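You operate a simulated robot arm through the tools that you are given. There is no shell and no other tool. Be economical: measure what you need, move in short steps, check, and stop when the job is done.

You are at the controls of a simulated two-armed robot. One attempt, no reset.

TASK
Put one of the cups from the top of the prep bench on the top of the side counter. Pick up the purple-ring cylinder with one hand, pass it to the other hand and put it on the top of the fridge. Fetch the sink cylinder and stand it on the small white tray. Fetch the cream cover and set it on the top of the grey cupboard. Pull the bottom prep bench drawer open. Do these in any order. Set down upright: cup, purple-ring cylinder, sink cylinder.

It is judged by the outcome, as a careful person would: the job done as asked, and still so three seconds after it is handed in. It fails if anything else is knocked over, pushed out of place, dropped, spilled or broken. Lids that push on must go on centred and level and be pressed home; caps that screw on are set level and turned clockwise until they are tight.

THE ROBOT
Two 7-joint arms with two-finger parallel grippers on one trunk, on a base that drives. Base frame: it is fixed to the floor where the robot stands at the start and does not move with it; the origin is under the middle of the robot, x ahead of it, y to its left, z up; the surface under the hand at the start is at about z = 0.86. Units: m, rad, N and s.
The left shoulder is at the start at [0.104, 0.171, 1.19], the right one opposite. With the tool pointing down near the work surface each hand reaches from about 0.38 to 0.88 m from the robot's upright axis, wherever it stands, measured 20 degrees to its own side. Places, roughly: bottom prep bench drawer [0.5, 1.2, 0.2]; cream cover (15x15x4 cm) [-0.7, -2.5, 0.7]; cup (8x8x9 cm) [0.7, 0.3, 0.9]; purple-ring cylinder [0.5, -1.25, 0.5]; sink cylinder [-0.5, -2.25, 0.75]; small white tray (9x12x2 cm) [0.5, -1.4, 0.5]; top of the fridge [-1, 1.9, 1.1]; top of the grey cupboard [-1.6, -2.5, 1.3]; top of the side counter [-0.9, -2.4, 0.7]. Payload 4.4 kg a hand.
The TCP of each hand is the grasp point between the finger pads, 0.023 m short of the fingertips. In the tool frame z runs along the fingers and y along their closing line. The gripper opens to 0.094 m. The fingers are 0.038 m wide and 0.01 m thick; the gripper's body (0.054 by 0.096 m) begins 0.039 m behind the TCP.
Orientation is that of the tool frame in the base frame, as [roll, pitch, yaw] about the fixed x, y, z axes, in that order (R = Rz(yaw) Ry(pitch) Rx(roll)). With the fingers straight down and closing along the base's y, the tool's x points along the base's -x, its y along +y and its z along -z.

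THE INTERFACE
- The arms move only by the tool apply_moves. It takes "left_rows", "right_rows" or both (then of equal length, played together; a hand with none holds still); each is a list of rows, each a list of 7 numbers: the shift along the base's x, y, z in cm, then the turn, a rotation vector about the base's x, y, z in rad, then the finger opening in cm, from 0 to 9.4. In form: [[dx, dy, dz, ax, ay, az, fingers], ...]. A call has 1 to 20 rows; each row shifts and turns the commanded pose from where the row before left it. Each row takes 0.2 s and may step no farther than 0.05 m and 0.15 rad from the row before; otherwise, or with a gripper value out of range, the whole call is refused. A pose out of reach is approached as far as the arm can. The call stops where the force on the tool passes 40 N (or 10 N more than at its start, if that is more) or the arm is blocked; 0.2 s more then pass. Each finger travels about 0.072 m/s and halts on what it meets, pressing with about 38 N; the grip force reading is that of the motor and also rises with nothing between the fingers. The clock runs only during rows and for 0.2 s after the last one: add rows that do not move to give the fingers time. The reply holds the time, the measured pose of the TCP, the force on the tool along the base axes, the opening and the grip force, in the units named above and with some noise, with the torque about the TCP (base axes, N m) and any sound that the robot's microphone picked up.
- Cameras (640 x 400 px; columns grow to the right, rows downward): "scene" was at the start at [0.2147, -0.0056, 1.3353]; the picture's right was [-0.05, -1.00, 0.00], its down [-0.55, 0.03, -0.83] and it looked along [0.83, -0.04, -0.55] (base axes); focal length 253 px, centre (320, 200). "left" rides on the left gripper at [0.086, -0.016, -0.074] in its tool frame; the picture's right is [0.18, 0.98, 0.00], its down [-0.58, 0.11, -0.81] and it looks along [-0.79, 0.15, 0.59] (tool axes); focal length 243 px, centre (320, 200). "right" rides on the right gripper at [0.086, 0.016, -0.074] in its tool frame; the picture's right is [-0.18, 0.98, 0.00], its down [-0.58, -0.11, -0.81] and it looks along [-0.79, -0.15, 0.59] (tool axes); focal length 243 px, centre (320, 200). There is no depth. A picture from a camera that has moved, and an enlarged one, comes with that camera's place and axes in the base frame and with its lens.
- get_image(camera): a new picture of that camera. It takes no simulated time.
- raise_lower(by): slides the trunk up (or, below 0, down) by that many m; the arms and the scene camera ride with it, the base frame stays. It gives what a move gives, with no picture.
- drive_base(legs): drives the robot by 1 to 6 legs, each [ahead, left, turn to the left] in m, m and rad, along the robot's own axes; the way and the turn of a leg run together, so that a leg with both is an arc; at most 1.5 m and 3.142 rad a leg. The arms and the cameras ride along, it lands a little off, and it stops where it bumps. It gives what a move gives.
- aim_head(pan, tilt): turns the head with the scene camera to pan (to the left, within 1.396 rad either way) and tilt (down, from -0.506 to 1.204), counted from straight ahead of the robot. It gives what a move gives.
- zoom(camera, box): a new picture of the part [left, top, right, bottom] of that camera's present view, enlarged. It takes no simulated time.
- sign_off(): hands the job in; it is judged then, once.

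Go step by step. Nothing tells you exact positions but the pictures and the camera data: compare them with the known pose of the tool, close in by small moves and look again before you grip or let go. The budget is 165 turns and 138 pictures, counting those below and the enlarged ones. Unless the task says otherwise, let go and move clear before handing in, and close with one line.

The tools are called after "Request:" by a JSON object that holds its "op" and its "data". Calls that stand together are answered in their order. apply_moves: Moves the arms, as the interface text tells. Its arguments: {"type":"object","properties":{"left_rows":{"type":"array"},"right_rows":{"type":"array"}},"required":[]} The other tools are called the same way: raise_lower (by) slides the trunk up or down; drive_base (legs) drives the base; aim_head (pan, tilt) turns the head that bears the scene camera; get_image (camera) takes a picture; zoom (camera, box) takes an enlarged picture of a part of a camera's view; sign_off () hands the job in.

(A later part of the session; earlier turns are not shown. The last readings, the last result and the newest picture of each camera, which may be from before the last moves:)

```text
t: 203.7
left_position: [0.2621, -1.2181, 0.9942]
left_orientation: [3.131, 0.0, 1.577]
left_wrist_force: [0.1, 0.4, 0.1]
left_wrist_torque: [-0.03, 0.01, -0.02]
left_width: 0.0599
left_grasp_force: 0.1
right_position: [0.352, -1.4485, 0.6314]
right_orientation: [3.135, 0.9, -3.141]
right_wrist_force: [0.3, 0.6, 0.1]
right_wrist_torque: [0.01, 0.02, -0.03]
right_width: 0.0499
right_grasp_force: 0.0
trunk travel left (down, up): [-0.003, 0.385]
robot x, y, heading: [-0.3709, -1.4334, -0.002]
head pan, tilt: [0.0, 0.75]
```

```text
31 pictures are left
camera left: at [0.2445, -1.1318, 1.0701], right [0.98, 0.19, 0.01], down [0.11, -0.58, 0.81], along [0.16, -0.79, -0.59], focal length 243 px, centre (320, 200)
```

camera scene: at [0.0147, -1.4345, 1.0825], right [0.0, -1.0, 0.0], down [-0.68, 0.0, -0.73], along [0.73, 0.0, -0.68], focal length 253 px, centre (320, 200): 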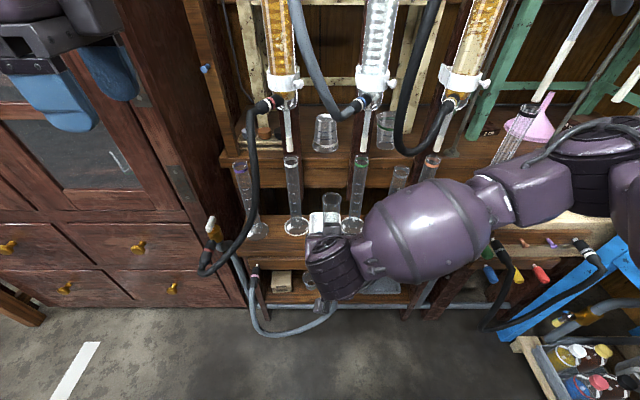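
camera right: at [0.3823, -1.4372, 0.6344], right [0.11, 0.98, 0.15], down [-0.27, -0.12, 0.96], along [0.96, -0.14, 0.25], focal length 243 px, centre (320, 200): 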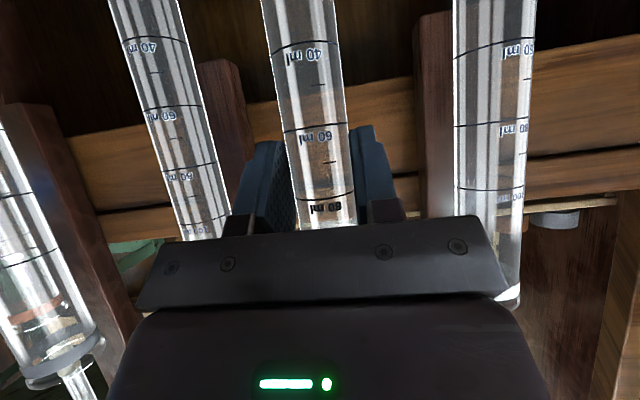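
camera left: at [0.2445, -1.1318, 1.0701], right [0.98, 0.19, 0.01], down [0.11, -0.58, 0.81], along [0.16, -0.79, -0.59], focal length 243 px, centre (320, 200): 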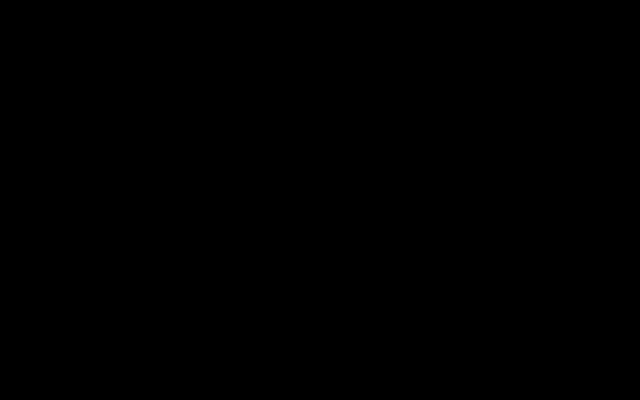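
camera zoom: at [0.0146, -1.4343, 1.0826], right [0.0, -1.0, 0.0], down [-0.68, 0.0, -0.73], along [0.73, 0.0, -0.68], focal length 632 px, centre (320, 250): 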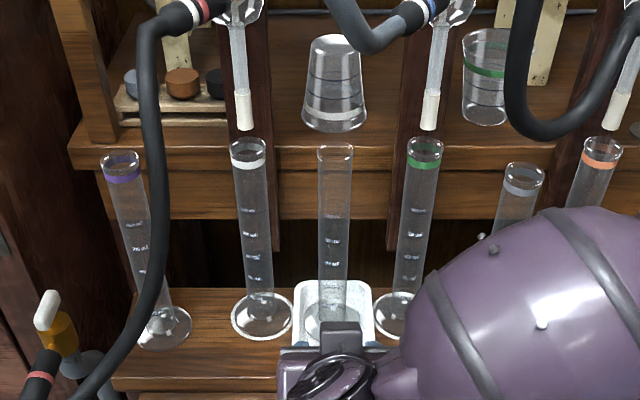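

The black frame means that camera was blocked. I'll tuck the right hand away, turn the left hand back to face forward, and set up a vertical left-hand approach to the purple-ring cylinder.

Request:
{"op": "apply_moves", "data": {"right_rows": [[-2.5, -1.5, 1.5, 0, 0.115, 0, 5], [-2.5, -2.5, 2.5, 0, 0.115, 0, 5], [-2.5, -2.5, 2.5, 0, 0.115, 0, 5], [-2.5, -2.5, 2.5, 0, 0.115, 0, 5], [-2.5, -2.5, 2.5, 0, 0.115, 0, 5], [-2.5, -2.5, 2.5, 0, 0.115, 0, 5], [-1, -4, 2.5, 0, 0.115, 0, 5], [0, -4, 2.5, 0, 0.1, 0, 5], [0, -4, 0, 0, 0, 0, 5], [0, -3, 0, 0, 0, 0, 5], [0, 0, 0, 0, 0, 0, 5]], "left_rows": [[-2, 0, 0, 0, 0, 0.143, 7], [-2, 0, 0, 0, 0, 0.143, 7], [-2, 0, 0, 0, 0, 0.143, 7], [-1, 0, 0, 0, 0, 0.143, 7], [0, 0, 0, 0, 0, 0.143, 7], [0, 0, 0, 0, 0, 0.143, 7], [0, 0, 0, 0, 0, 0.143, 7], [0, 0, 0, 0, 0, 0.143, 7], [0, 0, 0, 0, 0, 0.143, 7], [0, 0, 0, 0, 0, 0.143, 7], [0, 0, 0, 0, 0, 0.13, 7]]}}

Request:
{"op": "raise_lower", "data": {"by": 0.15}}

Request:
{"op": "drive_base", "data": {"legs": [[0, 0.03, 0], [0.1, 0, 0]]}}

Request:
{"op": "get_image", "data": {"camera": "left"}}

```text
t: 206.1
left_position: [0.1914, -1.2191, 0.9953]
left_orientation: [3.135, 0.0, 3.139]
left_wrist_force: [0.4, 0.3, -0.5]
left_wrist_torque: [0.03, -0.01, -0.01]
left_width: 0.0701
left_grasp_force: 0.0
right_position: [0.1959, -1.7373, 0.8216]
right_orientation: [3.135, -0.005, -3.139]
right_wrist_force: [0.3, 0.6, 0.0]
right_wrist_torque: [-0.02, -0.01, 0.02]
right_width: 0.0501
right_grasp_force: 0.0
trunk travel left (down, up): [-0.003, 0.385]
robot x, y, heading: [-0.3688, -1.4347, -0.003]
head pan, tilt: [0.0, 0.75]
```

```text
t: 207.9
left_position: [0.1936, -1.2195, 1.1435]
left_orientation: [3.131, -0.002, 3.136]
left_wrist_force: [-0.6, 0.2, -0.2]
left_wrist_torque: [0.0, 0.03, -0.02]
left_width: 0.0699
left_grasp_force: 0.0
right_position: [0.1963, -1.7375, 0.9696]
right_orientation: [3.134, -0.008, -3.141]
right_wrist_force: [0.0, 0.1, -0.8]
right_wrist_torque: [0.0, -0.01, 0.0]
right_width: 0.0499
right_grasp_force: 0.2
trunk travel left (down, up): [-0.153, 0.235]
robot x, y, heading: [-0.3715, -1.4358, -0.001]
head pan, tilt: [0.0, 0.75]
```

```text
t: 209.6
left_position: [0.2904, -1.1869, 1.1456]
left_orientation: [3.133, 0.001, 3.14]
left_wrist_force: [0.2, -0.1, -0.8]
left_wrist_torque: [-0.03, 0.03, 0.02]
left_width: 0.0698
left_grasp_force: 0.1
right_position: [0.2961, -1.7049, 0.9712]
right_orientation: [3.134, -0.005, -3.14]
right_wrist_force: [0.3, -0.2, 0.1]
right_wrist_torque: [-0.01, -0.01, -0.03]
right_width: 0.05
right_grasp_force: 0.0
trunk travel left (down, up): [-0.153, 0.235]
robot x, y, heading: [-0.2748, -1.4044, 0.002]
head pan, tilt: [0.0, 0.75]
```

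```text
30 pictures are left
camera left: at [0.2046, -1.2033, 1.22], right [-0.18, 0.98, 0.01], down [0.58, 0.1, 0.81], along [0.79, 0.15, -0.59], focal length 243 px, centre (320, 200)
```

left: 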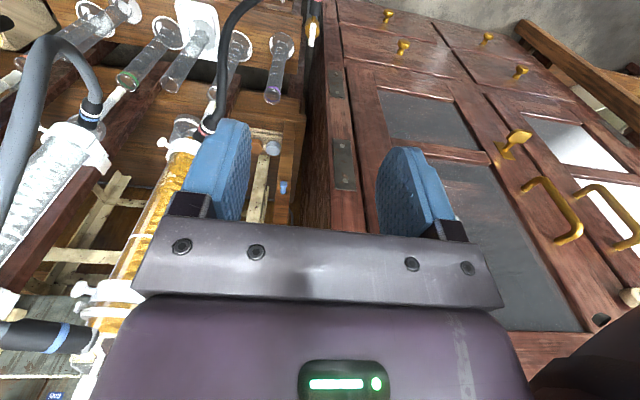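

Request:
{"op": "zoom", "data": {"camera": "left", "box": [180, 0, 360, 150]}}

```text
2.67 times, centred on (270, 75) of left
camera zoom: at [0.2046, -1.2033, 1.22], right [-0.18, 0.98, 0.01], down [0.58, 0.1, 0.81], along [0.79, 0.15, -0.59], focal length 647 px, centre (453, 533)
```

zoom: 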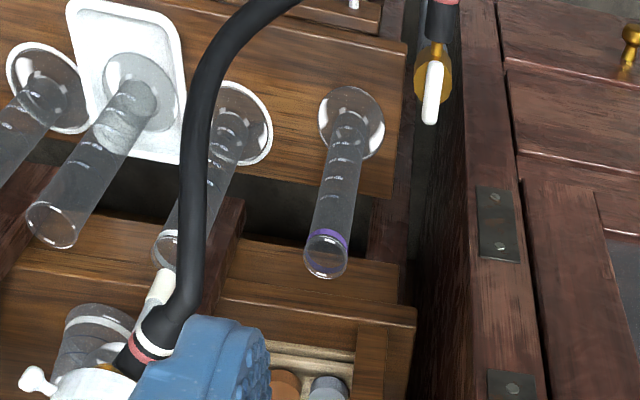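

Now I see it well: purple cylinder axis ≈ (0.496, -1.246), top ≈ 0.74, with the hose clear to its right. I shift the base slightly left and bring the left hand over it.

Request:
{"op": "drive_base", "data": {"legs": [[0, 0.08, 0]]}}

Request:
{"op": "apply_moves", "data": {"left_rows": [[2, -4, -2, 0, 0, 0, 7], [2, -4, -2, 0, 0, 0, 7], [3, -3, -2, 0, 0, 0, 7], [3, -2.7, -2, 0, 0, 0, 7], [4, 0, -2, 0, 0, 0, 7], [4, 0, -2, 0, 0, 0, 7], [2.6, 0, -2, 0, 0, 0, 7], [0, 0, 0, 0, 0, 0, 7]]}}

Request:
{"op": "get_image", "data": {"camera": "left"}}

Request:
{"op": "get_image", "data": {"camera": "scene"}}

```text
t: 211.0
left_position: [0.2888, -1.1054, 1.1455]
left_orientation: [3.133, 0.001, 3.14]
left_wrist_force: [0.0, 0.2, 0.4]
left_wrist_torque: [-0.01, 0.01, 0.01]
left_width: 0.0698
left_grasp_force: 0.0
right_position: [0.2936, -1.6242, 0.9709]
right_orientation: [3.135, -0.006, -3.135]
right_wrist_force: [-0.7, -0.3, -0.1]
right_wrist_torque: [-0.03, 0.0, 0.02]
right_width: 0.0501
right_grasp_force: 0.1
trunk travel left (down, up): [-0.153, 0.235]
robot x, y, heading: [-0.2756, -1.3229, 0.004]
head pan, tilt: [0.0, 0.75]
```

```text
t: 212.8
left_position: [0.481, -1.2427, 1.0254]
left_orientation: [3.134, 0.032, 3.136]
left_wrist_force: [-0.1, 0.8, -0.8]
left_wrist_torque: [0.04, -0.01, 0.0]
left_width: 0.0699
left_grasp_force: 0.1
right_position: [0.2815, -1.6261, 0.9835]
right_orientation: [3.135, 0.014, -3.134]
right_wrist_force: [0.4, 0.3, 0.2]
right_wrist_torque: [0.02, -0.04, -0.01]
right_width: 0.0497
right_grasp_force: 0.1
trunk travel left (down, up): [-0.153, 0.235]
robot x, y, heading: [-0.2744, -1.3238, 0.006]
head pan, tilt: [0.0, 0.75]
```

```text
28 pictures are left
camera left: at [0.3924, -1.2593, 1.0977], right [-0.18, 0.98, 0.0], down [0.56, 0.1, 0.82], along [0.81, 0.15, -0.57], focal length 243 px, centre (320, 200)
```

left: 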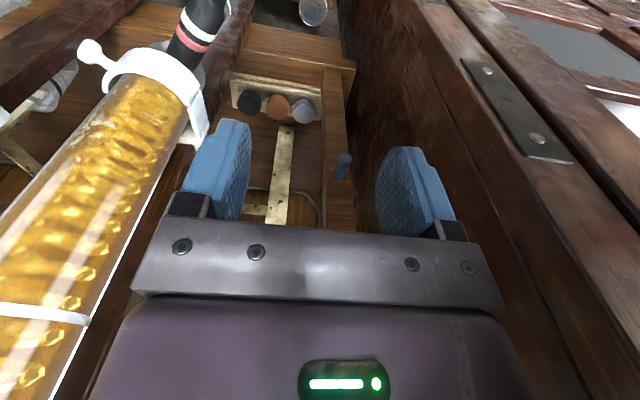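

```text
27 pictures are left
camera scene: at [-0.0359, -1.323, 1.2708], right [0.01, -1.0, 0.0], down [-0.67, 0.0, -0.74], along [0.74, 0.0, -0.67], focal length 253 px, centre (320, 200)
```

scene: 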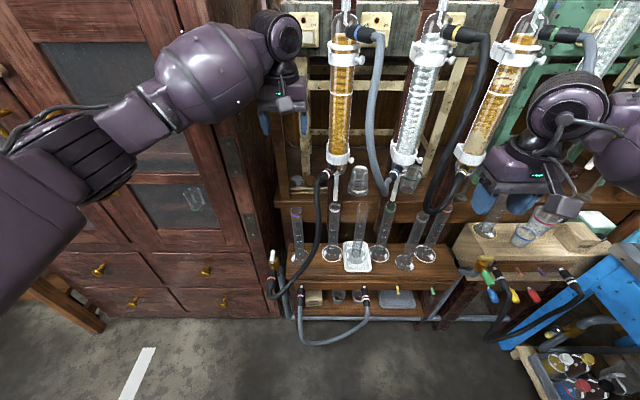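

The whole robot seems slightly pushed back, so the left elbow may be touching the cabinet. I retract a bit, back the base off to straighten the arm, and re-approach.

Request:
{"op": "apply_moves", "data": {"left_rows": [[-4, 0, 1, 0, 0, 0, 7], [-4, 0, 0, 0, 0, 0, 7], [0, 0, 0, 0, 0, 0, 7]]}}

Request:
{"op": "drive_base", "data": {"legs": [[-0.1, -0.06, 0]]}}

Request:
{"op": "apply_moves", "data": {"left_rows": [[4, 2, 0, 0, 0, 0, 7], [4, 2, 0, 0, 0, 0, 7], [4, 2, -1, 0, 0, 0, 7], [4, 0, -2, 0, 0, 0, 7], [2, 0, -2, 0, 0, 0, 7], [0, 0, 0, 0, 0, 0, 7]]}}

```text
t: 213.6
left_position: [0.4165, -1.2438, 1.0148]
left_orientation: [3.132, -0.002, -3.139]
left_wrist_force: [0.7, 0.3, 0.4]
left_wrist_torque: [0.0, 0.01, -0.02]
left_width: 0.07
left_grasp_force: 0.0
right_position: [0.297, -1.6254, 0.9694]
right_orientation: [3.134, -0.008, -3.137]
right_wrist_force: [1.3, -0.7, 0.1]
right_wrist_torque: [0.0, -0.02, 0.01]
right_width: 0.0501
right_grasp_force: 0.0
trunk travel left (down, up): [-0.153, 0.235]
robot x, y, heading: [-0.2687, -1.3224, 0.0]
head pan, tilt: [0.0, 0.75]
```

```text
t: 214.8
left_position: [0.315, -1.3047, 1.0175]
left_orientation: [3.133, 0.003, -3.14]
left_wrist_force: [0.9, 0.2, -0.1]
left_wrist_torque: [-0.02, -0.02, -0.01]
left_width: 0.07
left_grasp_force: 0.0
right_position: [0.1952, -1.6857, 0.972]
right_orientation: [3.132, -0.005, -3.136]
right_wrist_force: [0.5, -0.6, 0.4]
right_wrist_torque: [0.03, -0.01, 0.01]
right_width: 0.0499
right_grasp_force: 0.0
trunk travel left (down, up): [-0.153, 0.235]
robot x, y, heading: [-0.3718, -1.385, 0.007]
head pan, tilt: [0.0, 0.75]
```

```text
t: 216.2
left_position: [0.4971, -1.243, 0.9689]
left_orientation: [3.131, 0.005, 3.141]
left_wrist_force: [-0.2, -0.5, 0.3]
left_wrist_torque: [-0.01, 0.04, -0.02]
left_width: 0.0699
left_grasp_force: 0.0
right_position: [0.1971, -1.6844, 0.9721]
right_orientation: [3.136, -0.007, -3.138]
right_wrist_force: [-0.6, 0.3, 0.3]
right_wrist_torque: [0.01, 0.0, 0.0]
right_width: 0.05
right_grasp_force: 0.0
trunk travel left (down, up): [-0.153, 0.235]
robot x, y, heading: [-0.3693, -1.3859, 0.005]
head pan, tilt: [0.0, 0.75]
```

Request:
{"op": "get_image", "data": {"camera": "left"}}

Request:
{"op": "get_image", "data": {"camera": "scene"}}

```text
26 pictures are left
camera left: at [0.4097, -1.2594, 1.043], right [-0.18, 0.98, 0.01], down [0.58, 0.1, 0.81], along [0.79, 0.15, -0.59], focal length 243 px, centre (320, 200)
```

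left: 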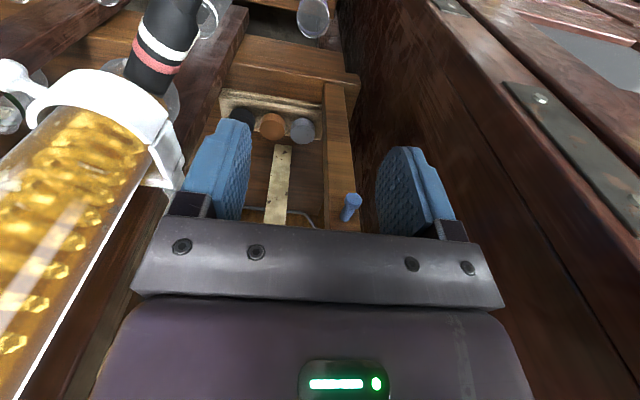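

```text
25 pictures are left
camera scene: at [-0.1157, -1.3834, 1.2656], right [0.01, -1.0, 0.0], down [-0.68, 0.0, -0.73], along [0.73, 0.0, -0.68], focal length 253 px, centre (320, 200)
```

scene: 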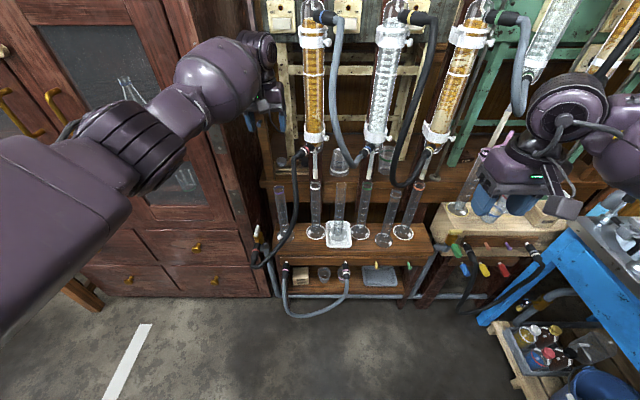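

Request:
{"op": "apply_moves", "data": {"left_rows": [[0.2, -0.4, -4, 0, 0, 0, 7], [0, 0, -4, 0, 0, 0, 7], [0, 0, -4, 0, 0, 0, 7], [0, 0, -3, 0, 0, 0, 7], [0, 0, 0, 0, 0, 0, 7]]}}

Request:
{"op": "get_image", "data": {"camera": "left"}}

```text
t: 217.4
left_position: [0.4871, -1.2465, 0.8213]
left_orientation: [3.133, 0.004, 3.141]
left_wrist_force: [0.3, 0.3, 0.4]
left_wrist_torque: [-0.04, 0.01, 0.04]
left_width: 0.0702
left_grasp_force: 0.1
left hand out of reach, approached as far as the arm can: row 4
right_position: [0.197, -1.6862, 0.9724]
right_orientation: [3.135, -0.006, -3.136]
right_wrist_force: [-0.4, -1.4, 0.0]
right_wrist_torque: [0.01, 0.01, -0.02]
right_width: 0.05
right_grasp_force: 0.1
trunk travel left (down, up): [-0.153, 0.235]
robot x, y, heading: [-0.3702, -1.3841, 0.004]
head pan, tilt: [0.0, 0.75]
```

```text
24 pictures are left
camera left: at [0.4004, -1.2627, 0.8967], right [-0.18, 0.98, 0.01], down [0.58, 0.1, 0.81], along [0.79, 0.15, -0.59], focal length 243 px, centre (320, 200)
```

left: 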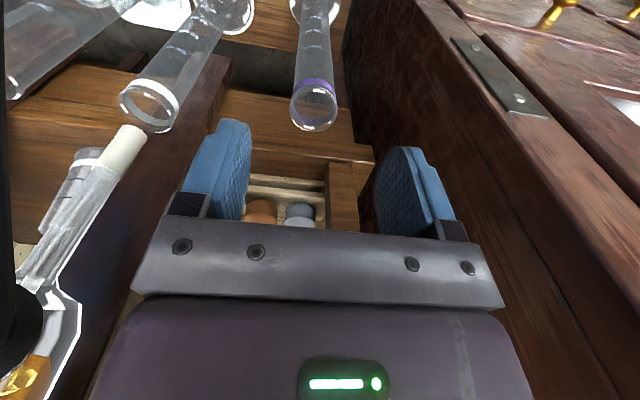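

Request:
{"op": "raise_lower", "data": {"by": -0.07}}

Request:
{"op": "apply_moves", "data": {"left_rows": [[0.6, -0.1, 0, 0, 0, 0, 7], [0, 0, 0, 0, 0, 0, 7]]}}

Request:
{"op": "get_image", "data": {"camera": "left"}}

```text
t: 218.5
left_position: [0.4852, -1.2454, 0.7529]
left_orientation: [3.132, 0.007, -3.14]
left_wrist_force: [0.0, -1.0, 1.0]
left_wrist_torque: [-0.02, 0.0, 0.02]
left_width: 0.0701
left_grasp_force: 0.0
right_position: [0.1953, -1.6864, 0.9041]
right_orientation: [3.132, 0.002, -3.136]
right_wrist_force: [-0.2, 0.4, -0.8]
right_wrist_torque: [0.03, 0.02, -0.02]
right_width: 0.0499
right_grasp_force: 0.0
trunk travel left (down, up): [-0.083, 0.305]
robot x, y, heading: [-0.3684, -1.3847, 0.009]
head pan, tilt: [0.0, 0.75]
```

```text
t: 219.1
left_position: [0.4922, -1.2458, 0.7486]
left_orientation: [3.133, 0.003, -3.141]
left_wrist_force: [0.5, 0.7, 0.1]
left_wrist_torque: [0.0, 0.04, 0.02]
left_width: 0.0699
left_grasp_force: 0.0
right_position: [0.1974, -1.6855, 0.9028]
right_orientation: [3.134, -0.005, -3.137]
right_wrist_force: [-1.3, -0.2, -0.1]
right_wrist_torque: [0.02, 0.0, -0.01]
right_width: 0.05
right_grasp_force: 0.0
trunk travel left (down, up): [-0.083, 0.305]
robot x, y, heading: [-0.3726, -1.3817, 0.006]
head pan, tilt: [0.0, 0.75]
```

```text
23 pictures are left
camera left: at [0.4066, -1.2621, 0.8237], right [-0.18, 0.98, 0.01], down [0.58, 0.1, 0.81], along [0.79, 0.15, -0.59], focal length 243 px, centre (320, 200)
```

left: 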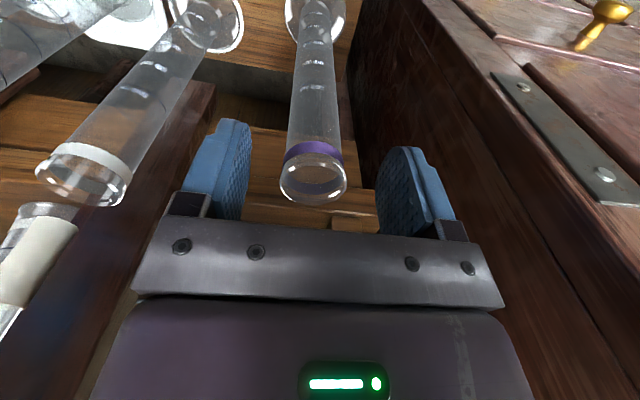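

Request:
{"op": "apply_moves", "data": {"left_rows": [[0.9, -0.1, 0, 0, 0, 0, 7], [0, 0, -1.5, 0, 0, 0, 7], [0, 0, -1.5, 0, 0, 0, 7], [0, 0, 0, 0, 0, 0, 7]]}}

Request:
{"op": "get_image", "data": {"camera": "left"}}

```text
t: 220.1
left_position: [0.5021, -1.2472, 0.7189]
left_orientation: [3.134, 0.001, 3.141]
left_wrist_force: [-1.0, 0.0, 0.1]
left_wrist_torque: [0.04, 0.01, 0.0]
left_width: 0.0699
left_grasp_force: 0.0
right_position: [0.1968, -1.685, 0.9012]
right_orientation: [3.134, -0.005, -3.135]
right_wrist_force: [0.3, -0.1, -0.3]
right_wrist_torque: [0.03, 0.0, 0.0]
right_width: 0.0502
right_grasp_force: 0.1
trunk travel left (down, up): [-0.083, 0.305]
robot x, y, heading: [-0.3737, -1.384, 0.005]
head pan, tilt: [0.0, 0.75]
```

```text
22 pictures are left
camera left: at [0.4154, -1.2634, 0.7936], right [-0.18, 0.98, 0.01], down [0.58, 0.1, 0.81], along [0.79, 0.15, -0.59], focal length 243 px, centre (320, 200)
```

left: 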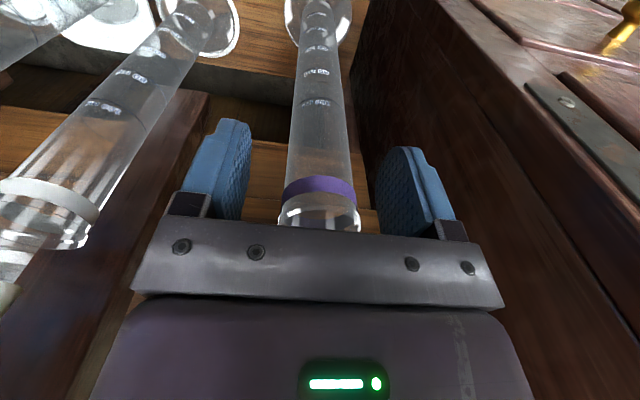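

Tube sits between the fingers. Close and lift.

Request:
{"op": "apply_moves", "data": {"left_rows": [[0, 0, 0, 0, 0, 0, 5], [0, 0, 0, 0, 0, 0, 3.5], [0, 0, 0, 0, 0, 0, 2], [0, 0, 0, 0, 0, 0, 2], [0, 0, 1, 0, 0, 0, 2], [0, 0, 3, 0, 0, 0, 2], [0, 0, 4, 0, 0, 0, 2], [0, 0, 4, 0, 0, 0, 2], [0, 0.5, 4, 0, 0, 0, 2], [0, 0.5, 4, 0, 0, 0, 2], [0, 0, 4, 0, 0, 0, 2], [0, 0, 0, 0, 0, 0, 2]]}}

Request:
{"op": "get_image", "data": {"camera": "left"}}

```text
t: 222.7
left_position: [0.5027, -1.2383, 0.9566]
left_orientation: [3.132, 0.0, -3.141]
left_wrist_force: [0.0, 0.5, -1.6]
left_wrist_torque: [0.02, 0.0, 0.0]
left_width: 0.031
left_grasp_force: 38.4
right_position: [0.1967, -1.6854, 0.8995]
right_orientation: [3.135, -0.007, -3.136]
right_wrist_force: [0.4, 0.6, -0.3]
right_wrist_torque: [0.0, 0.03, 0.0]
right_width: 0.0498
right_grasp_force: 0.1
trunk travel left (down, up): [-0.083, 0.305]
robot x, y, heading: [-0.3707, -1.3847, 0.004]
head pan, tilt: [0.0, 0.75]
```

```text
21 pictures are left
camera left: at [0.4168, -1.2553, 1.0311], right [-0.18, 0.98, 0.01], down [0.58, 0.1, 0.81], along [0.79, 0.15, -0.59], focal length 243 px, centre (320, 200)
```

left: 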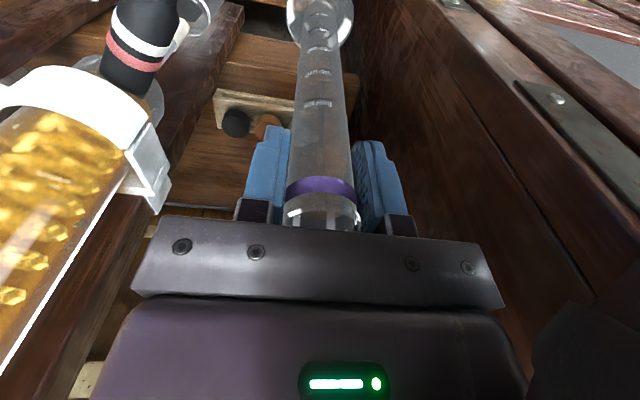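

Request:
{"op": "drive_base", "data": {"legs": [[-0.2, 0.005, 0]]}}

Request:
{"op": "raise_lower", "data": {"by": 0.3}}

Request:
{"op": "get_image", "data": {"camera": "scene"}}

```text
t: 224.3
left_position: [0.3024, -1.2354, 0.9586]
left_orientation: [3.133, 0.0, 3.141]
left_wrist_force: [-0.3, -0.3, -0.9]
left_wrist_torque: [0.02, -0.01, 0.01]
left_width: 0.0312
left_grasp_force: 38.1
right_position: [-0.0026, -1.6813, 0.9005]
right_orientation: [3.135, -0.005, -3.136]
right_wrist_force: [-0.4, -0.3, -0.5]
right_wrist_torque: [0.0, 0.01, -0.01]
right_width: 0.0499
right_grasp_force: 0.1
trunk travel left (down, up): [-0.083, 0.305]
robot x, y, heading: [-0.5744, -1.3788, 0.005]
head pan, tilt: [0.0, 0.75]
```

```text
t: 227.3
left_position: [0.1944, -1.2361, 1.5469]
left_orientation: [3.131, 0.39, 3.139]
left_wrist_force: [-0.3, 1.0, -1.6]
left_wrist_torque: [-0.01, 0.11, 0.01]
left_width: 0.0313
left_grasp_force: 38.1
right_position: [-0.0026, -1.6825, 1.2016]
right_orientation: [3.134, -0.007, -3.136]
right_wrist_force: [0.5, -0.6, 0.5]
right_wrist_torque: [0.01, 0.0, -0.03]
right_width: 0.0499
right_grasp_force: 0.1
trunk travel left (down, up): [-0.383, 0.005]
robot x, y, heading: [-0.5687, -1.3781, 0.002]
head pan, tilt: [0.0, 0.75]
```

```text
20 pictures are left
camera scene: at [-0.4319, -1.3802, 1.5088], right [0.0, -1.0, 0.0], down [-0.68, 0.0, -0.73], along [0.73, 0.0, -0.68], focal length 253 px, centre (320, 200)
```

scene: 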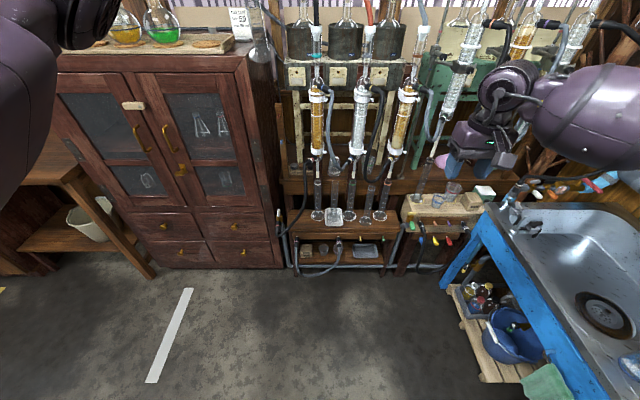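

Request:
{"op": "apply_moves", "data": {"left_rows": [[-2, 0, -3, 0, 0.13, 0, 2], [-2, 0, -4, 0, 0.13, 0, 2], [-2, 0, -4, 0, 0.13, 0, 2], [-2, 0, -4, 0, 0, 0, 2], [-2, 0, -4, 0, 0, 0, 2], [0, 0, -4, 0, 0, 0, 2], [0, 0, 0, 0, 0, 0, 2]]}}

Request:
{"op": "get_image", "data": {"camera": "left"}}

```text
t: 228.9
left_position: [0.0932, -1.235, 1.3173]
left_orientation: [3.132, 0.0, 3.14]
left_wrist_force: [-0.7, -0.5, -0.7]
left_wrist_torque: [-0.04, 0.01, -0.01]
left_width: 0.0312
left_grasp_force: 38.1
right_position: [-0.0033, -1.6821, 1.2021]
right_orientation: [3.135, -0.005, -3.138]
right_wrist_force: [-0.4, -0.4, 1.1]
right_wrist_torque: [0.0, 0.0, 0.02]
right_width: 0.0501
right_grasp_force: 0.0
trunk travel left (down, up): [-0.383, 0.005]
robot x, y, heading: [-0.5699, -1.3785, 0.005]
head pan, tilt: [0.0, 0.75]
```

```text
19 pictures are left
camera left: at [0.0067, -1.2519, 1.392], right [-0.18, 0.98, 0.01], down [0.58, 0.1, 0.81], along [0.79, 0.15, -0.59], focal length 243 px, centre (320, 200)
```

left: 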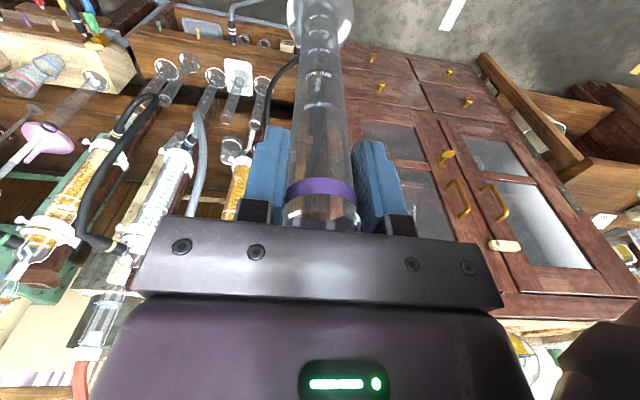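

The cylinder is intact in the left hand. Now repeat the handover: left yaws 90°, right pitches 0.9 rad and comes in from behind.

Request:
{"op": "apply_moves", "data": {"left_rows": [[0.6, -1, -0.6, 0, 0, -0.143, 2], [0.6, -1, -0.6, 0, 0, -0.143, 2], [0.6, -1, -0.6, 0, 0, -0.143, 2], [0.6, -1, -0.6, 0, 0, -0.143, 2], [0.6, -1, -0.6, 0, 0, -0.143, 2], [0.6, -1, -0.6, 0, 0, -0.143, 2], [0.6, -1, -0.6, 0, 0, -0.143, 2], [0.6, -1, -0.6, 0, 0, -0.143, 2], [0.6, -1, -0.5, 0, 0, -0.143, 2], [0.3, -1, -0.4, 0, 0, -0.143, 2], [0, -1, 0, 0, 0, -0.14, 2]], "right_rows": [[0.5, 1, 0, 0, -0.13, 0, 7], [0.5, 1, 0, 0, -0.13, 0, 7], [0.5, 1, 0, 0, -0.13, 0, 7], [0.5, 1, -1, 0, -0.13, 0, 7], [0, 2, -1, 0, -0.13, 0, 7], [0, 2, -1, 0, -0.13, 0, 7], [0, 2, -1, 0, -0.12, 0, 7], [0, 2, 0, 0, 0, 0, 7], [0, 1.7, 0, 0, 0, 0, 7], [0, 0, 0, 0, 0, 0, 7], [0, 0, 0, 0, 0, 0, 7]]}}

```text
t: 231.3
left_position: [0.1508, -1.3461, 1.261]
left_orientation: [3.13, 0.001, 1.568]
left_wrist_force: [0.3, -1.2, -2.2]
left_wrist_torque: [0.01, 0.0, -0.01]
left_width: 0.0311
left_grasp_force: 37.7
right_position: [0.0176, -1.5438, 1.1604]
right_orientation: [3.139, 0.895, -3.135]
right_wrist_force: [0.0, 0.6, 0.6]
right_wrist_torque: [-0.03, -0.01, 0.01]
right_width: 0.0699
right_grasp_force: 0.0
trunk travel left (down, up): [-0.383, 0.005]
robot x, y, heading: [-0.5734, -1.3777, 0.007]
head pan, tilt: [0.0, 0.75]
```

Request:
{"op": "apply_moves", "data": {"right_rows": [[0, 4, 0, 0, 0, 0, 7], [0, 4, 0, 0, 0, 0, 7], [0, 4, 0, 0, 0, 0, 7], [0, 4, 0, 0, 0, 0, 7], [0, 3.8, 0, 0, 0, 0, 7], [3, 0, 0, 0, 0, 0, 7], [3, 0, 0, 0, 0, 0, 7], [3, 0, 0, 0, 0, 0, 7], [0, 0, 0, 0, 0, 0, 7]]}}

Request:
{"op": "get_image", "data": {"camera": "right"}}

```text
t: 233.3
left_position: [0.1498, -1.3465, 1.261]
left_orientation: [3.131, 0.001, 1.569]
left_wrist_force: [-0.2, -0.1, -1.2]
left_wrist_torque: [0.01, -0.01, 0.03]
left_width: 0.0314
left_grasp_force: 38.1
right_position: [0.1072, -1.347, 1.1597]
right_orientation: [3.14, 0.896, -3.135]
right_wrist_force: [0.0, -0.4, 0.9]
right_wrist_torque: [-0.01, 0.04, -0.01]
right_width: 0.0701
right_grasp_force: 0.0
trunk travel left (down, up): [-0.383, 0.005]
robot x, y, heading: [-0.5696, -1.3791, 0.009]
head pan, tilt: [0.0, 0.75]
```

```text
18 pictures are left
camera right: at [-0.0057, -1.3329, 1.1382], right [0.11, 0.98, 0.14], down [-0.26, -0.11, 0.96], along [0.96, -0.14, 0.25], focal length 243 px, centre (320, 200)
```

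right: 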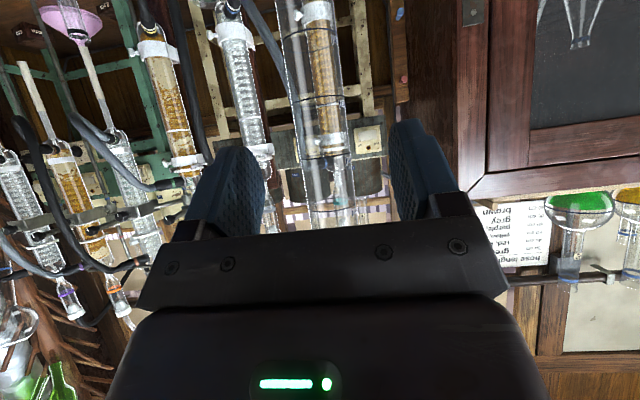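

Aligned. Advance the last 3 cm, close the right, then release the left and withdraw it.

Request:
{"op": "apply_moves", "data": {"right_rows": [[2, 0, 0, 0, 0, 0, 7], [1.1, 0, 0, 0, 0, 0, 6], [0, 0, 0, 0, 0, 0, 4.5], [0, 0, 0, 0, 0, 0, 3.2], [0, 0, 0, 0, 0, 0, 2], [0, 0, 0, 0, 0, 0, 2], [0, 0, 0, 0, 0, 0, 2]]}}

```text
t: 234.9
left_position: [0.1505, -1.3472, 1.261]
left_orientation: [3.129, 0.0, 1.572]
left_wrist_force: [-0.5, 3.7, -0.1]
left_wrist_torque: [-0.12, 0.02, 0.17]
left_width: 0.0312
left_grasp_force: 37.8
right_position: [0.1393, -1.3459, 1.1602]
right_orientation: [3.139, 0.895, -3.135]
right_wrist_force: [0.9, -4.1, -0.1]
right_wrist_torque: [0.43, 0.08, -0.21]
right_width: 0.0312
right_grasp_force: 37.7
trunk travel left (down, up): [-0.383, 0.005]
robot x, y, heading: [-0.5708, -1.3777, 0.003]
head pan, tilt: [0.0, 0.75]
```

Request:
{"op": "apply_moves", "data": {"left_rows": [[0, 0, 0, 0, 0, 0, 3.8], [0, 0, 0, 0, 0, 0, 5], [0, 0, 2, 0, 0, 0, 6], [0, 0, 4, 0, 0, 0, 6], [0, 0, 4, 0, 0, 0, 6], [-1, 2, 2, 0, 0, 0.1, 6], [-3, 3, 0, 0, 0, 0.14, 6], [-3, 3, 0, 0, 0, 0.14, 6], [-3, 3, 0, 0, 0, 0.14, 6], [-3, 3, 0, 0, 0, 0.14, 6], [-3, 2, 0, 0, 0, 0.14, 6], [-3, 0, 0, 0, 0, 0.14, 6], [-3, 0, 0, 0, 0, 0.14, 6], [0, 0, 0, 0, 0, 0.14, 6], [0, 0, 0, 0, 0, 0.14, 6], [0, 0, 0, 0, 0, 0.14, 6], [0, 0, 0, 0, 0, 0.07, 6]]}}

Request:
{"op": "get_image", "data": {"camera": "right"}}

```text
t: 238.5
left_position: [-0.069, -1.1859, 1.3795]
left_orientation: [3.133, 0.0, -3.139]
left_wrist_force: [0.4, 0.4, -0.4]
left_wrist_torque: [-0.02, 0.03, 0.03]
left_width: 0.0601
left_grasp_force: 0.1
right_position: [0.1393, -1.3471, 1.162]
right_orientation: [3.139, 0.895, -3.135]
right_wrist_force: [0.2, -0.1, -0.4]
right_wrist_torque: [-0.01, 0.01, 0.01]
right_width: 0.0309
right_grasp_force: 38.1
trunk travel left (down, up): [-0.383, 0.005]
robot x, y, heading: [-0.5693, -1.3777, 0.008]
head pan, tilt: [0.0, 0.75]
```

```text
17 pictures are left
camera right: at [0.0257, -1.3324, 1.1396], right [0.11, 0.98, 0.14], down [-0.26, -0.11, 0.96], along [0.96, -0.14, 0.25], focal length 243 px, centre (320, 200)
```

right: 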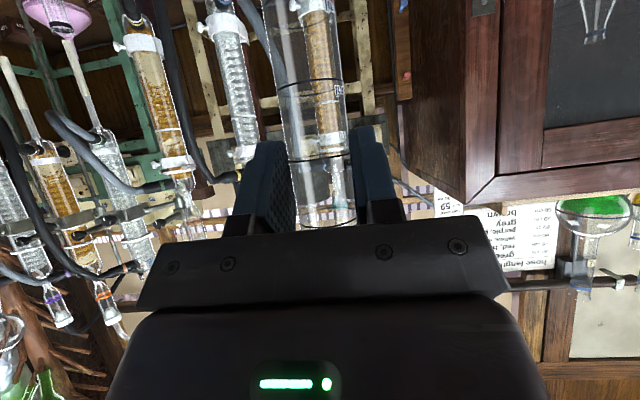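

Now drive to the fridge: forward a little, turn left to face +y, then up the aisle.

Request:
{"op": "drive_base", "data": {"legs": [[0.17, 0, 0], [0, 0, 1.57], [1.3, 0, 0], [0.4, 0, 0]]}}

Request:
{"op": "aim_head", "data": {"pan": 0.25, "tilt": 0.4}}

Request:
{"op": "get_image", "data": {"camera": "scene"}}

```text
t: 252.0
left_position: [-0.6438, 0.8236, 1.3806]
left_orientation: [3.131, 0.0, -1.551]
left_wrist_force: [-1.0, 0.0, 0.1]
left_wrist_torque: [-0.01, -0.02, -0.01]
left_width: 0.0601
left_grasp_force: 0.1
right_position: [-0.487, 1.034, 1.1611]
right_orientation: [3.139, 0.894, -1.542]
right_wrist_force: [0.7, 0.8, -1.4]
right_wrist_torque: [-0.03, 0.03, -0.02]
right_width: 0.031
right_grasp_force: 37.6
trunk travel left (down, up): [-0.383, 0.005]
robot x, y, heading: [-0.4366, 0.3212, 1.595]
head pan, tilt: [0.0, 0.75]
```

```text
t: 252.8
left_position: [-0.6428, 0.8227, 1.3815]
left_orientation: [3.132, 0.0, -1.552]
left_wrist_force: [0.0, -0.1, 0.7]
left_wrist_torque: [-0.02, -0.03, -0.02]
left_width: 0.0602
left_grasp_force: 0.0
right_position: [-0.4877, 1.0337, 1.1611]
right_orientation: [3.14, 0.896, -1.543]
right_wrist_force: [0.2, -0.9, -0.5]
right_wrist_torque: [-0.04, -0.01, 0.0]
right_width: 0.0311
right_grasp_force: 38.2
trunk travel left (down, up): [-0.383, 0.005]
robot x, y, heading: [-0.4415, 0.3251, 1.595]
head pan, tilt: [0.25, 0.4]
```

```text
16 pictures are left
camera scene: at [-0.4675, 0.4694, 1.5399], right [0.96, 0.27, 0.0], down [0.11, -0.38, -0.92], along [-0.25, 0.89, -0.39], focal length 253 px, centre (320, 200)
```

scene: 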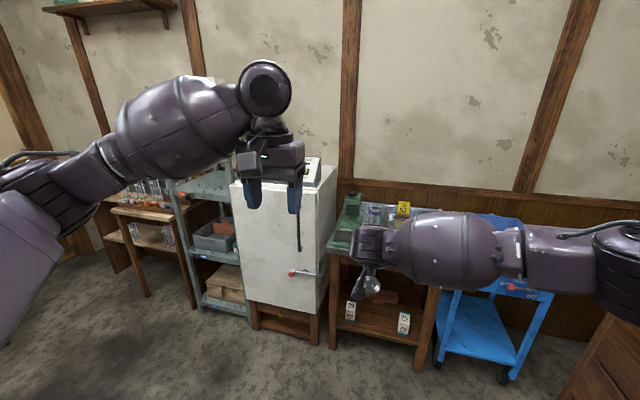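

Request:
{"op": "apply_moves", "data": {"left_rows": [[-3, -1, -3, 0, 0, 0, 6], [-3, -1, -3, 0, 0, 0, 6], [-3, -1, -3, 0, 0, 0, 6], [-3, -1, -3, 0, 0, 0, 6], [-2, -1, -3, 0, 0, 0, 6]], "right_rows": [[0, 0, 3, 0, 0, 0, 2], [0, 0, 3, 0, 0, 0, 2], [0, 0, 3, 0, 0, 0, 2], [0, 0, 3, 0, 0, 0, 2], [0, 0, 2, 0, 0, 0, 2]]}}

Request:
{"op": "drive_base", "data": {"legs": [[0, 0.48, 0], [0.4, 0, 0]]}}

Request:
{"op": "aim_head", "data": {"pan": 0.0, "tilt": 0.5}}

Request:
{"op": "get_image", "data": {"camera": "scene"}}

```text
t: 254.0
left_position: [-0.7854, 0.769, 1.2315]
left_orientation: [3.134, 0.0, -1.551]
left_wrist_force: [-0.7, -0.8, -0.2]
left_wrist_torque: [0.02, -0.03, 0.01]
left_width: 0.0603
left_grasp_force: 0.0
right_position: [-0.4891, 1.0329, 1.3024]
right_orientation: [-3.141, 0.894, -1.543]
right_wrist_force: [0.6, -1.0, -1.3]
right_wrist_torque: [-0.02, -0.01, 0.02]
right_width: 0.031
right_grasp_force: 38.1
trunk travel left (down, up): [-0.383, 0.005]
robot x, y, heading: [-0.4406, 0.321, 1.598]
head pan, tilt: [0.25, 0.4]
```

```text
t: 256.4
left_position: [-0.9337, 0.767, 1.2308]
left_orientation: [3.134, -0.003, -1.548]
left_wrist_force: [-2.5, -0.9, 0.1]
left_wrist_torque: [0.11, -0.16, 0.02]
left_width: 0.0598
left_grasp_force: 0.0
right_position: [-0.6373, 1.0314, 1.2999]
right_orientation: [3.141, 0.894, -1.537]
right_wrist_force: [0.6, -0.8, -1.6]
right_wrist_torque: [-0.01, -0.01, 0.02]
right_width: 0.0311
right_grasp_force: 38.0
trunk travel left (down, up): [-0.383, 0.005]
robot x, y, heading: [-0.5873, 0.319, 1.605]
head pan, tilt: [0.25, 0.4]
stopped in leg 1: the robot was blocked; the commanded pose is now the measured one
```

```text
t: 257.2
left_position: [-0.9342, 0.7689, 1.2319]
left_orientation: [3.131, -0.001, -1.547]
left_wrist_force: [0.5, 0.0, 0.0]
left_wrist_torque: [0.0, 0.0, 0.03]
left_width: 0.0598
left_grasp_force: 0.0
right_position: [-0.639, 1.0332, 1.2996]
right_orientation: [3.14, 0.894, -1.539]
right_wrist_force: [-0.6, -0.5, -0.6]
right_wrist_torque: [-0.01, 0.02, -0.01]
right_width: 0.0312
right_grasp_force: 38.2
trunk travel left (down, up): [-0.383, 0.005]
robot x, y, heading: [-0.5899, 0.3225, 1.595]
head pan, tilt: [0.0, 0.499]
```

```text
15 pictures are left
camera scene: at [-0.5919, 0.4694, 1.5308], right [1.0, 0.03, 0.0], down [0.01, -0.48, -0.88], along [-0.03, 0.88, -0.48], focal length 253 px, centre (320, 200)
```

scene: 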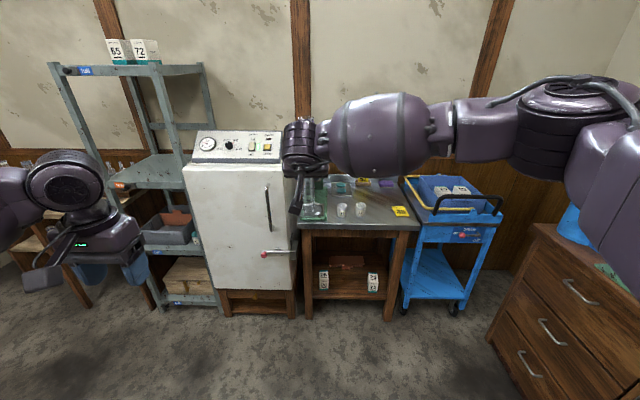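

Request:
{"op": "drive_base", "data": {"legs": [[0.35, 0, 0], [0, 0.35, 0]]}}

Request:
{"op": "get_image", "data": {"camera": "scene"}}

```text
t: 260.3
left_position: [-0.9804, 1.1167, 1.2309]
left_orientation: [3.133, -0.001, -1.542]
left_wrist_force: [0.1, 0.4, -0.3]
left_wrist_torque: [0.0, 0.01, -0.02]
left_width: 0.0602
left_grasp_force: 0.0
right_position: [-0.6856, 1.3827, 1.3001]
right_orientation: [-3.139, 0.893, -1.53]
right_wrist_force: [-0.7, 0.2, -0.8]
right_wrist_torque: [0.0, 0.0, 0.01]
right_width: 0.031
right_grasp_force: 37.9
trunk travel left (down, up): [-0.383, 0.005]
robot x, y, heading: [-0.631, 0.671, 1.607]
head pan, tilt: [0.0, 0.499]
stopped in leg 2: the robot was blocked; the commanded pose is now the measured one
```

```text
14 pictures are left
camera scene: at [-0.6375, 0.8192, 1.5307], right [1.0, 0.03, 0.0], down [0.02, -0.48, -0.88], along [-0.03, 0.88, -0.48], focal length 253 px, centre (320, 200)
```

scene: 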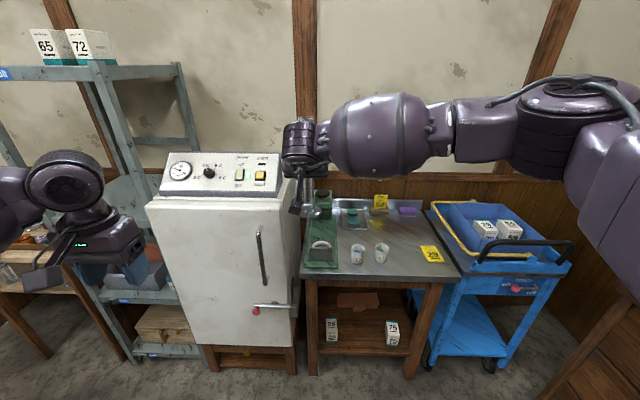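

Request:
{"op": "zoom", "data": {"camera": "scene", "box": [130, 130, 330, 250]}}

```text
3.20 times, centred on (230, 190) of scene
camera zoom: at [-0.6375, 0.8192, 1.5307], right [1.0, 0.03, 0.0], down [0.02, -0.48, -0.88], along [-0.03, 0.88, -0.48], focal length 809 px, centre (608, 232)
```

zoom: 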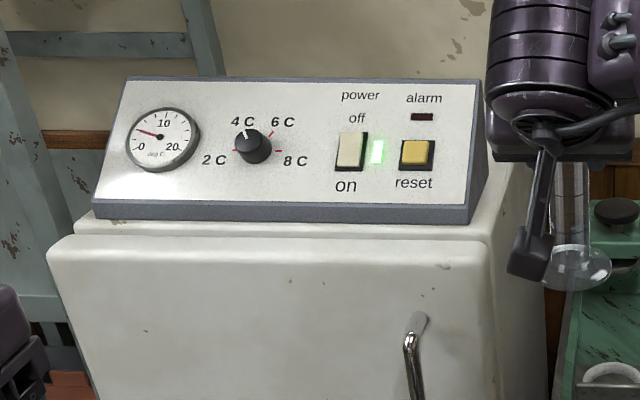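

A slanted panel box fills the front of the fridge top, so the pitched grip won't work there. I'll set the cylinder down on the free patch of the counter beside the fridge and regrip it from above with the same (right) hand.

Request:
{"op": "drive_base", "data": {"legs": [[0, -0.37, -0.03], [0.22, 0, 0]]}}

Request:
{"op": "aim_head", "data": {"pan": 0.0, "tilt": 0.7}}

Request:
{"op": "get_image", "data": {"camera": "scene"}}

```text
t: 265.4
left_position: [-0.6036, 1.3526, 1.2316]
left_orientation: [3.134, -0.001, -1.571]
left_wrist_force: [-0.6, 0.2, 0.5]
left_wrist_torque: [-0.02, 0.05, 0.01]
left_width: 0.0596
left_grasp_force: 0.1
right_position: [-0.3008, 1.61, 1.3004]
right_orientation: [-3.141, 0.894, -1.563]
right_wrist_force: [-0.4, 0.3, -1.3]
right_wrist_torque: [-0.01, 0.01, -0.03]
right_width: 0.031
right_grasp_force: 38.2
trunk travel left (down, up): [-0.383, 0.005]
robot x, y, heading: [-0.266, 0.893, 1.569]
head pan, tilt: [0.0, 0.499]
```

```text
t: 266.1
left_position: [-0.6033, 1.3524, 1.2312]
left_orientation: [3.133, 0.001, -1.571]
left_wrist_force: [0.2, 0.0, 0.2]
left_wrist_torque: [-0.01, -0.03, 0.03]
left_width: 0.06
left_grasp_force: 0.0
right_position: [-0.2997, 1.6082, 1.3003]
right_orientation: [-3.141, 0.894, -1.563]
right_wrist_force: [0.0, -0.1, -1.9]
right_wrist_torque: [-0.06, 0.01, 0.01]
right_width: 0.0313
right_grasp_force: 38.6
trunk travel left (down, up): [-0.383, 0.005]
robot x, y, heading: [-0.2637, 0.8995, 1.573]
head pan, tilt: [0.0, 0.7]
```

```text
12 pictures are left
camera scene: at [-0.2684, 1.0381, 1.5132], right [1.0, 0.0, 0.0], down [0.0, -0.64, -0.77], along [0.0, 0.77, -0.64], focal length 253 px, centre (320, 200)
```

scene: 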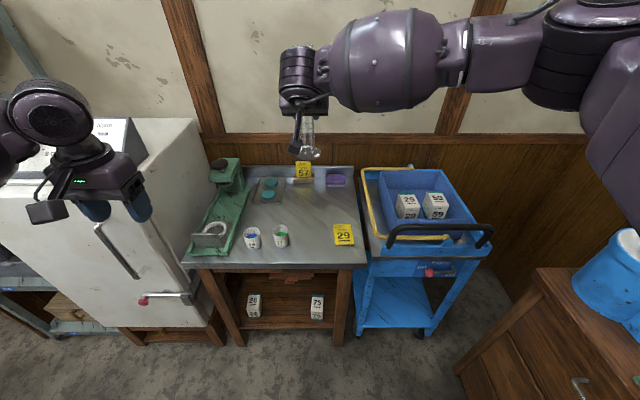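

Request:
{"op": "drive_base", "data": {"legs": [[0.09, 0, 0]]}}

Request:
{"op": "apply_moves", "data": {"right_rows": [[-1.5, 0.2, -4, 0, 0, 0, 2], [0, 0, -4, 0, 0, 0, 2], [0, 0, -4, 0, 0, 0, 2], [0, 0, -4, 0, 0, 0, 2], [0, 0, -4, 0, 0, 0, 2], [0, 0, -3, 0, 0, 0, 2], [0, 0, -2, 0, 0, 0, 2], [0, 0, 0, 0, 0, 0, 2]]}}

```text
t: 267.2
left_position: [-0.6037, 1.4419, 1.2308]
left_orientation: [3.132, -0.002, -1.573]
left_wrist_force: [-0.5, 0.2, -0.5]
left_wrist_torque: [-0.03, 0.01, 0.0]
left_width: 0.0599
left_grasp_force: 0.0
right_position: [-0.3006, 1.6994, 1.2991]
right_orientation: [-3.14, 0.893, -1.563]
right_wrist_force: [0.5, -0.1, -0.3]
right_wrist_torque: [-0.01, 0.01, -0.01]
right_width: 0.0311
right_grasp_force: 37.7
trunk travel left (down, up): [-0.383, 0.005]
robot x, y, heading: [-0.2678, 0.9892, 1.582]
head pan, tilt: [0.0, 0.7]
```

```text
t: 269.0
left_position: [-0.6014, 1.4424, 1.232]
left_orientation: [3.133, 0.0, -1.572]
left_wrist_force: [-0.6, 1.0, -0.3]
left_wrist_torque: [-0.03, 0.01, 0.04]
left_width: 0.06
left_grasp_force: 0.1
right_position: [-0.3152, 1.6986, 1.0495]
right_orientation: [-3.14, 0.893, -1.564]
right_wrist_force: [0.0, -0.2, -0.5]
right_wrist_torque: [-0.04, 0.0, 0.03]
right_width: 0.0307
right_grasp_force: 38.7
trunk travel left (down, up): [-0.383, 0.005]
robot x, y, heading: [-0.2653, 0.9831, 1.572]
head pan, tilt: [0.0, 0.7]
```

Request:
{"op": "zoom", "data": {"camera": "scene", "box": [200, 100, 400, 280]}}

```text
2.22 times, centred on (300, 190) of scene
camera zoom: at [-0.2686, 1.1278, 1.5131], right [1.0, 0.0, 0.0], down [0.0, -0.64, -0.76], along [0.0, 0.76, -0.64], focal length 562 px, centre (364, 222)
```

zoom: 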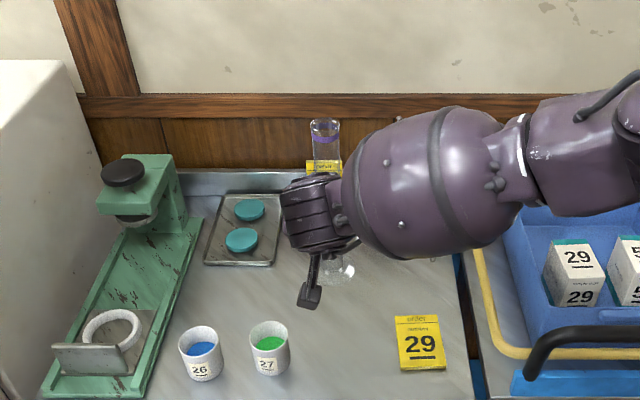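

Spot is clear. Lower until it touches.

Request:
{"op": "apply_moves", "data": {"right_rows": [[0, 0, -1.5, 0, 0, 0, 2], [0, 0, -1.5, 0, 0, 0, 2], [0, 0, -1, 0, 0, 0, 2], [0, 0, -0.7, 0, 0, 0, 2], [0, 0, -0.5, 0, 0, 0, 2], [0, 0, 0, 0, 0, 0, 2]]}}

```text
t: 270.4
left_position: [-0.6031, 1.4412, 1.2311]
left_orientation: [3.131, 0.0, -1.573]
left_wrist_force: [-0.6, 0.1, -0.3]
left_wrist_torque: [0.01, 0.0, 0.01]
left_width: 0.0598
left_grasp_force: 0.0
right_position: [-0.3169, 1.6993, 0.9976]
right_orientation: [-3.141, 0.894, -1.562]
right_wrist_force: [-0.2, 0.9, -0.2]
right_wrist_torque: [-0.04, 0.0, -0.02]
right_width: 0.0311
right_grasp_force: 37.5
trunk travel left (down, up): [-0.383, 0.005]
robot x, y, heading: [-0.2666, 0.9855, 1.573]
head pan, tilt: [0.0, 0.7]
```

Request:
{"op": "apply_moves", "data": {"right_rows": [[0, 0, -0.5, 0, 0, 0, 2], [0, 0, -0.5, 0, 0, 0, 2], [0, 0, -0.5, 0, 0, 0, 2], [0, 0, -0.5, 0, 0, 0, 2], [0, 0, 0, 0, 0, 0, 2]]}}

```text
t: 271.6
left_position: [-0.603, 1.4401, 1.2316]
left_orientation: [3.133, 0.0, -1.57]
left_wrist_force: [-0.5, 0.4, -0.3]
left_wrist_torque: [0.02, 0.0, 0.01]
left_width: 0.0601
left_grasp_force: 0.0
right_position: [-0.3142, 1.7, 0.9772]
right_orientation: [3.14, 0.894, -1.563]
right_wrist_force: [-0.5, -0.3, -1.2]
right_wrist_torque: [0.0, -0.01, 0.02]
right_width: 0.031
right_grasp_force: 38.1
trunk travel left (down, up): [-0.383, 0.005]
robot x, y, heading: [-0.2655, 0.984, 1.573]
head pan, tilt: [0.0, 0.7]
```

Request:
{"op": "apply_moves", "data": {"right_rows": [[0, 0, -0.5, 0, 0, 0, 2], [0, 0, -0.5, 0, 0, 0, 2], [0, 0, -0.5, 0, 0, 0, 2], [0, 0, -0.5, 0, 0, 0, 2], [0, 0, 0, 0, 0, 0, 2]]}}

```text
t: 272.8
left_position: [-0.6022, 1.4407, 1.2322]
left_orientation: [3.132, 0.0, -1.572]
left_wrist_force: [0.9, -0.3, 0.3]
left_wrist_torque: [0.02, 0.01, 0.0]
left_width: 0.0601
left_grasp_force: 0.0
right_position: [-0.3141, 1.7007, 0.9578]
right_orientation: [3.141, 0.894, -1.564]
right_wrist_force: [0.6, 0.2, -1.1]
right_wrist_torque: [0.02, -0.01, -0.02]
right_width: 0.0311
right_grasp_force: 37.5
trunk travel left (down, up): [-0.383, 0.005]
robot x, y, heading: [-0.2677, 0.9837, 1.58]
head pan, tilt: [0.0, 0.7]
```

Request:
{"op": "apply_moves", "data": {"right_rows": [[0, 0, -0.7, 0, 0, 0, 2], [0, 0, -0.7, 0, 0, 0, 2], [0, 0, -0.7, 0, 0, 0, 2], [0, 0, -0.5, 0, 0, 0, 2], [0, 0, -0.5, 0, 0, 0, 2], [0, 0, 0, 0, 0, 0, 2]]}}

Request:
{"op": "zoom", "data": {"camera": "scene", "box": [260, 120, 400, 260]}}

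```text
t: 274.2
left_position: [-0.6038, 1.4407, 1.2312]
left_orientation: [3.134, 0.001, -1.572]
left_wrist_force: [0.1, -0.9, 0.1]
left_wrist_torque: [0.0, 0.01, 0.01]
left_width: 0.0599
left_grasp_force: 0.0
right_position: [-0.3144, 1.6992, 0.9277]
right_orientation: [-3.141, 0.893, -1.563]
right_wrist_force: [-1.0, -0.6, -0.9]
right_wrist_torque: [-0.03, 0.01, -0.02]
right_width: 0.0311
right_grasp_force: 37.4
trunk travel left (down, up): [-0.383, 0.005]
robot x, y, heading: [-0.2659, 0.9851, 1.573]
head pan, tilt: [0.0, 0.7]
```

```text
2.86 times, centred on (330, 190) of scene
camera zoom: at [-0.2685, 1.1278, 1.5131], right [1.0, 0.0, 0.0], down [0.0, -0.64, -0.76], along [0.0, 0.76, -0.64], focal length 722 px, centre (291, 229)
```

zoom: 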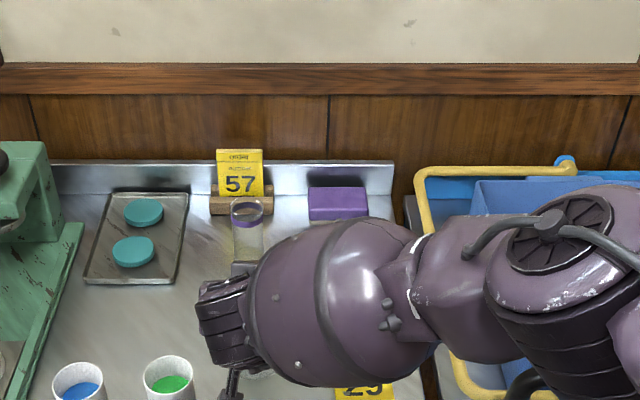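

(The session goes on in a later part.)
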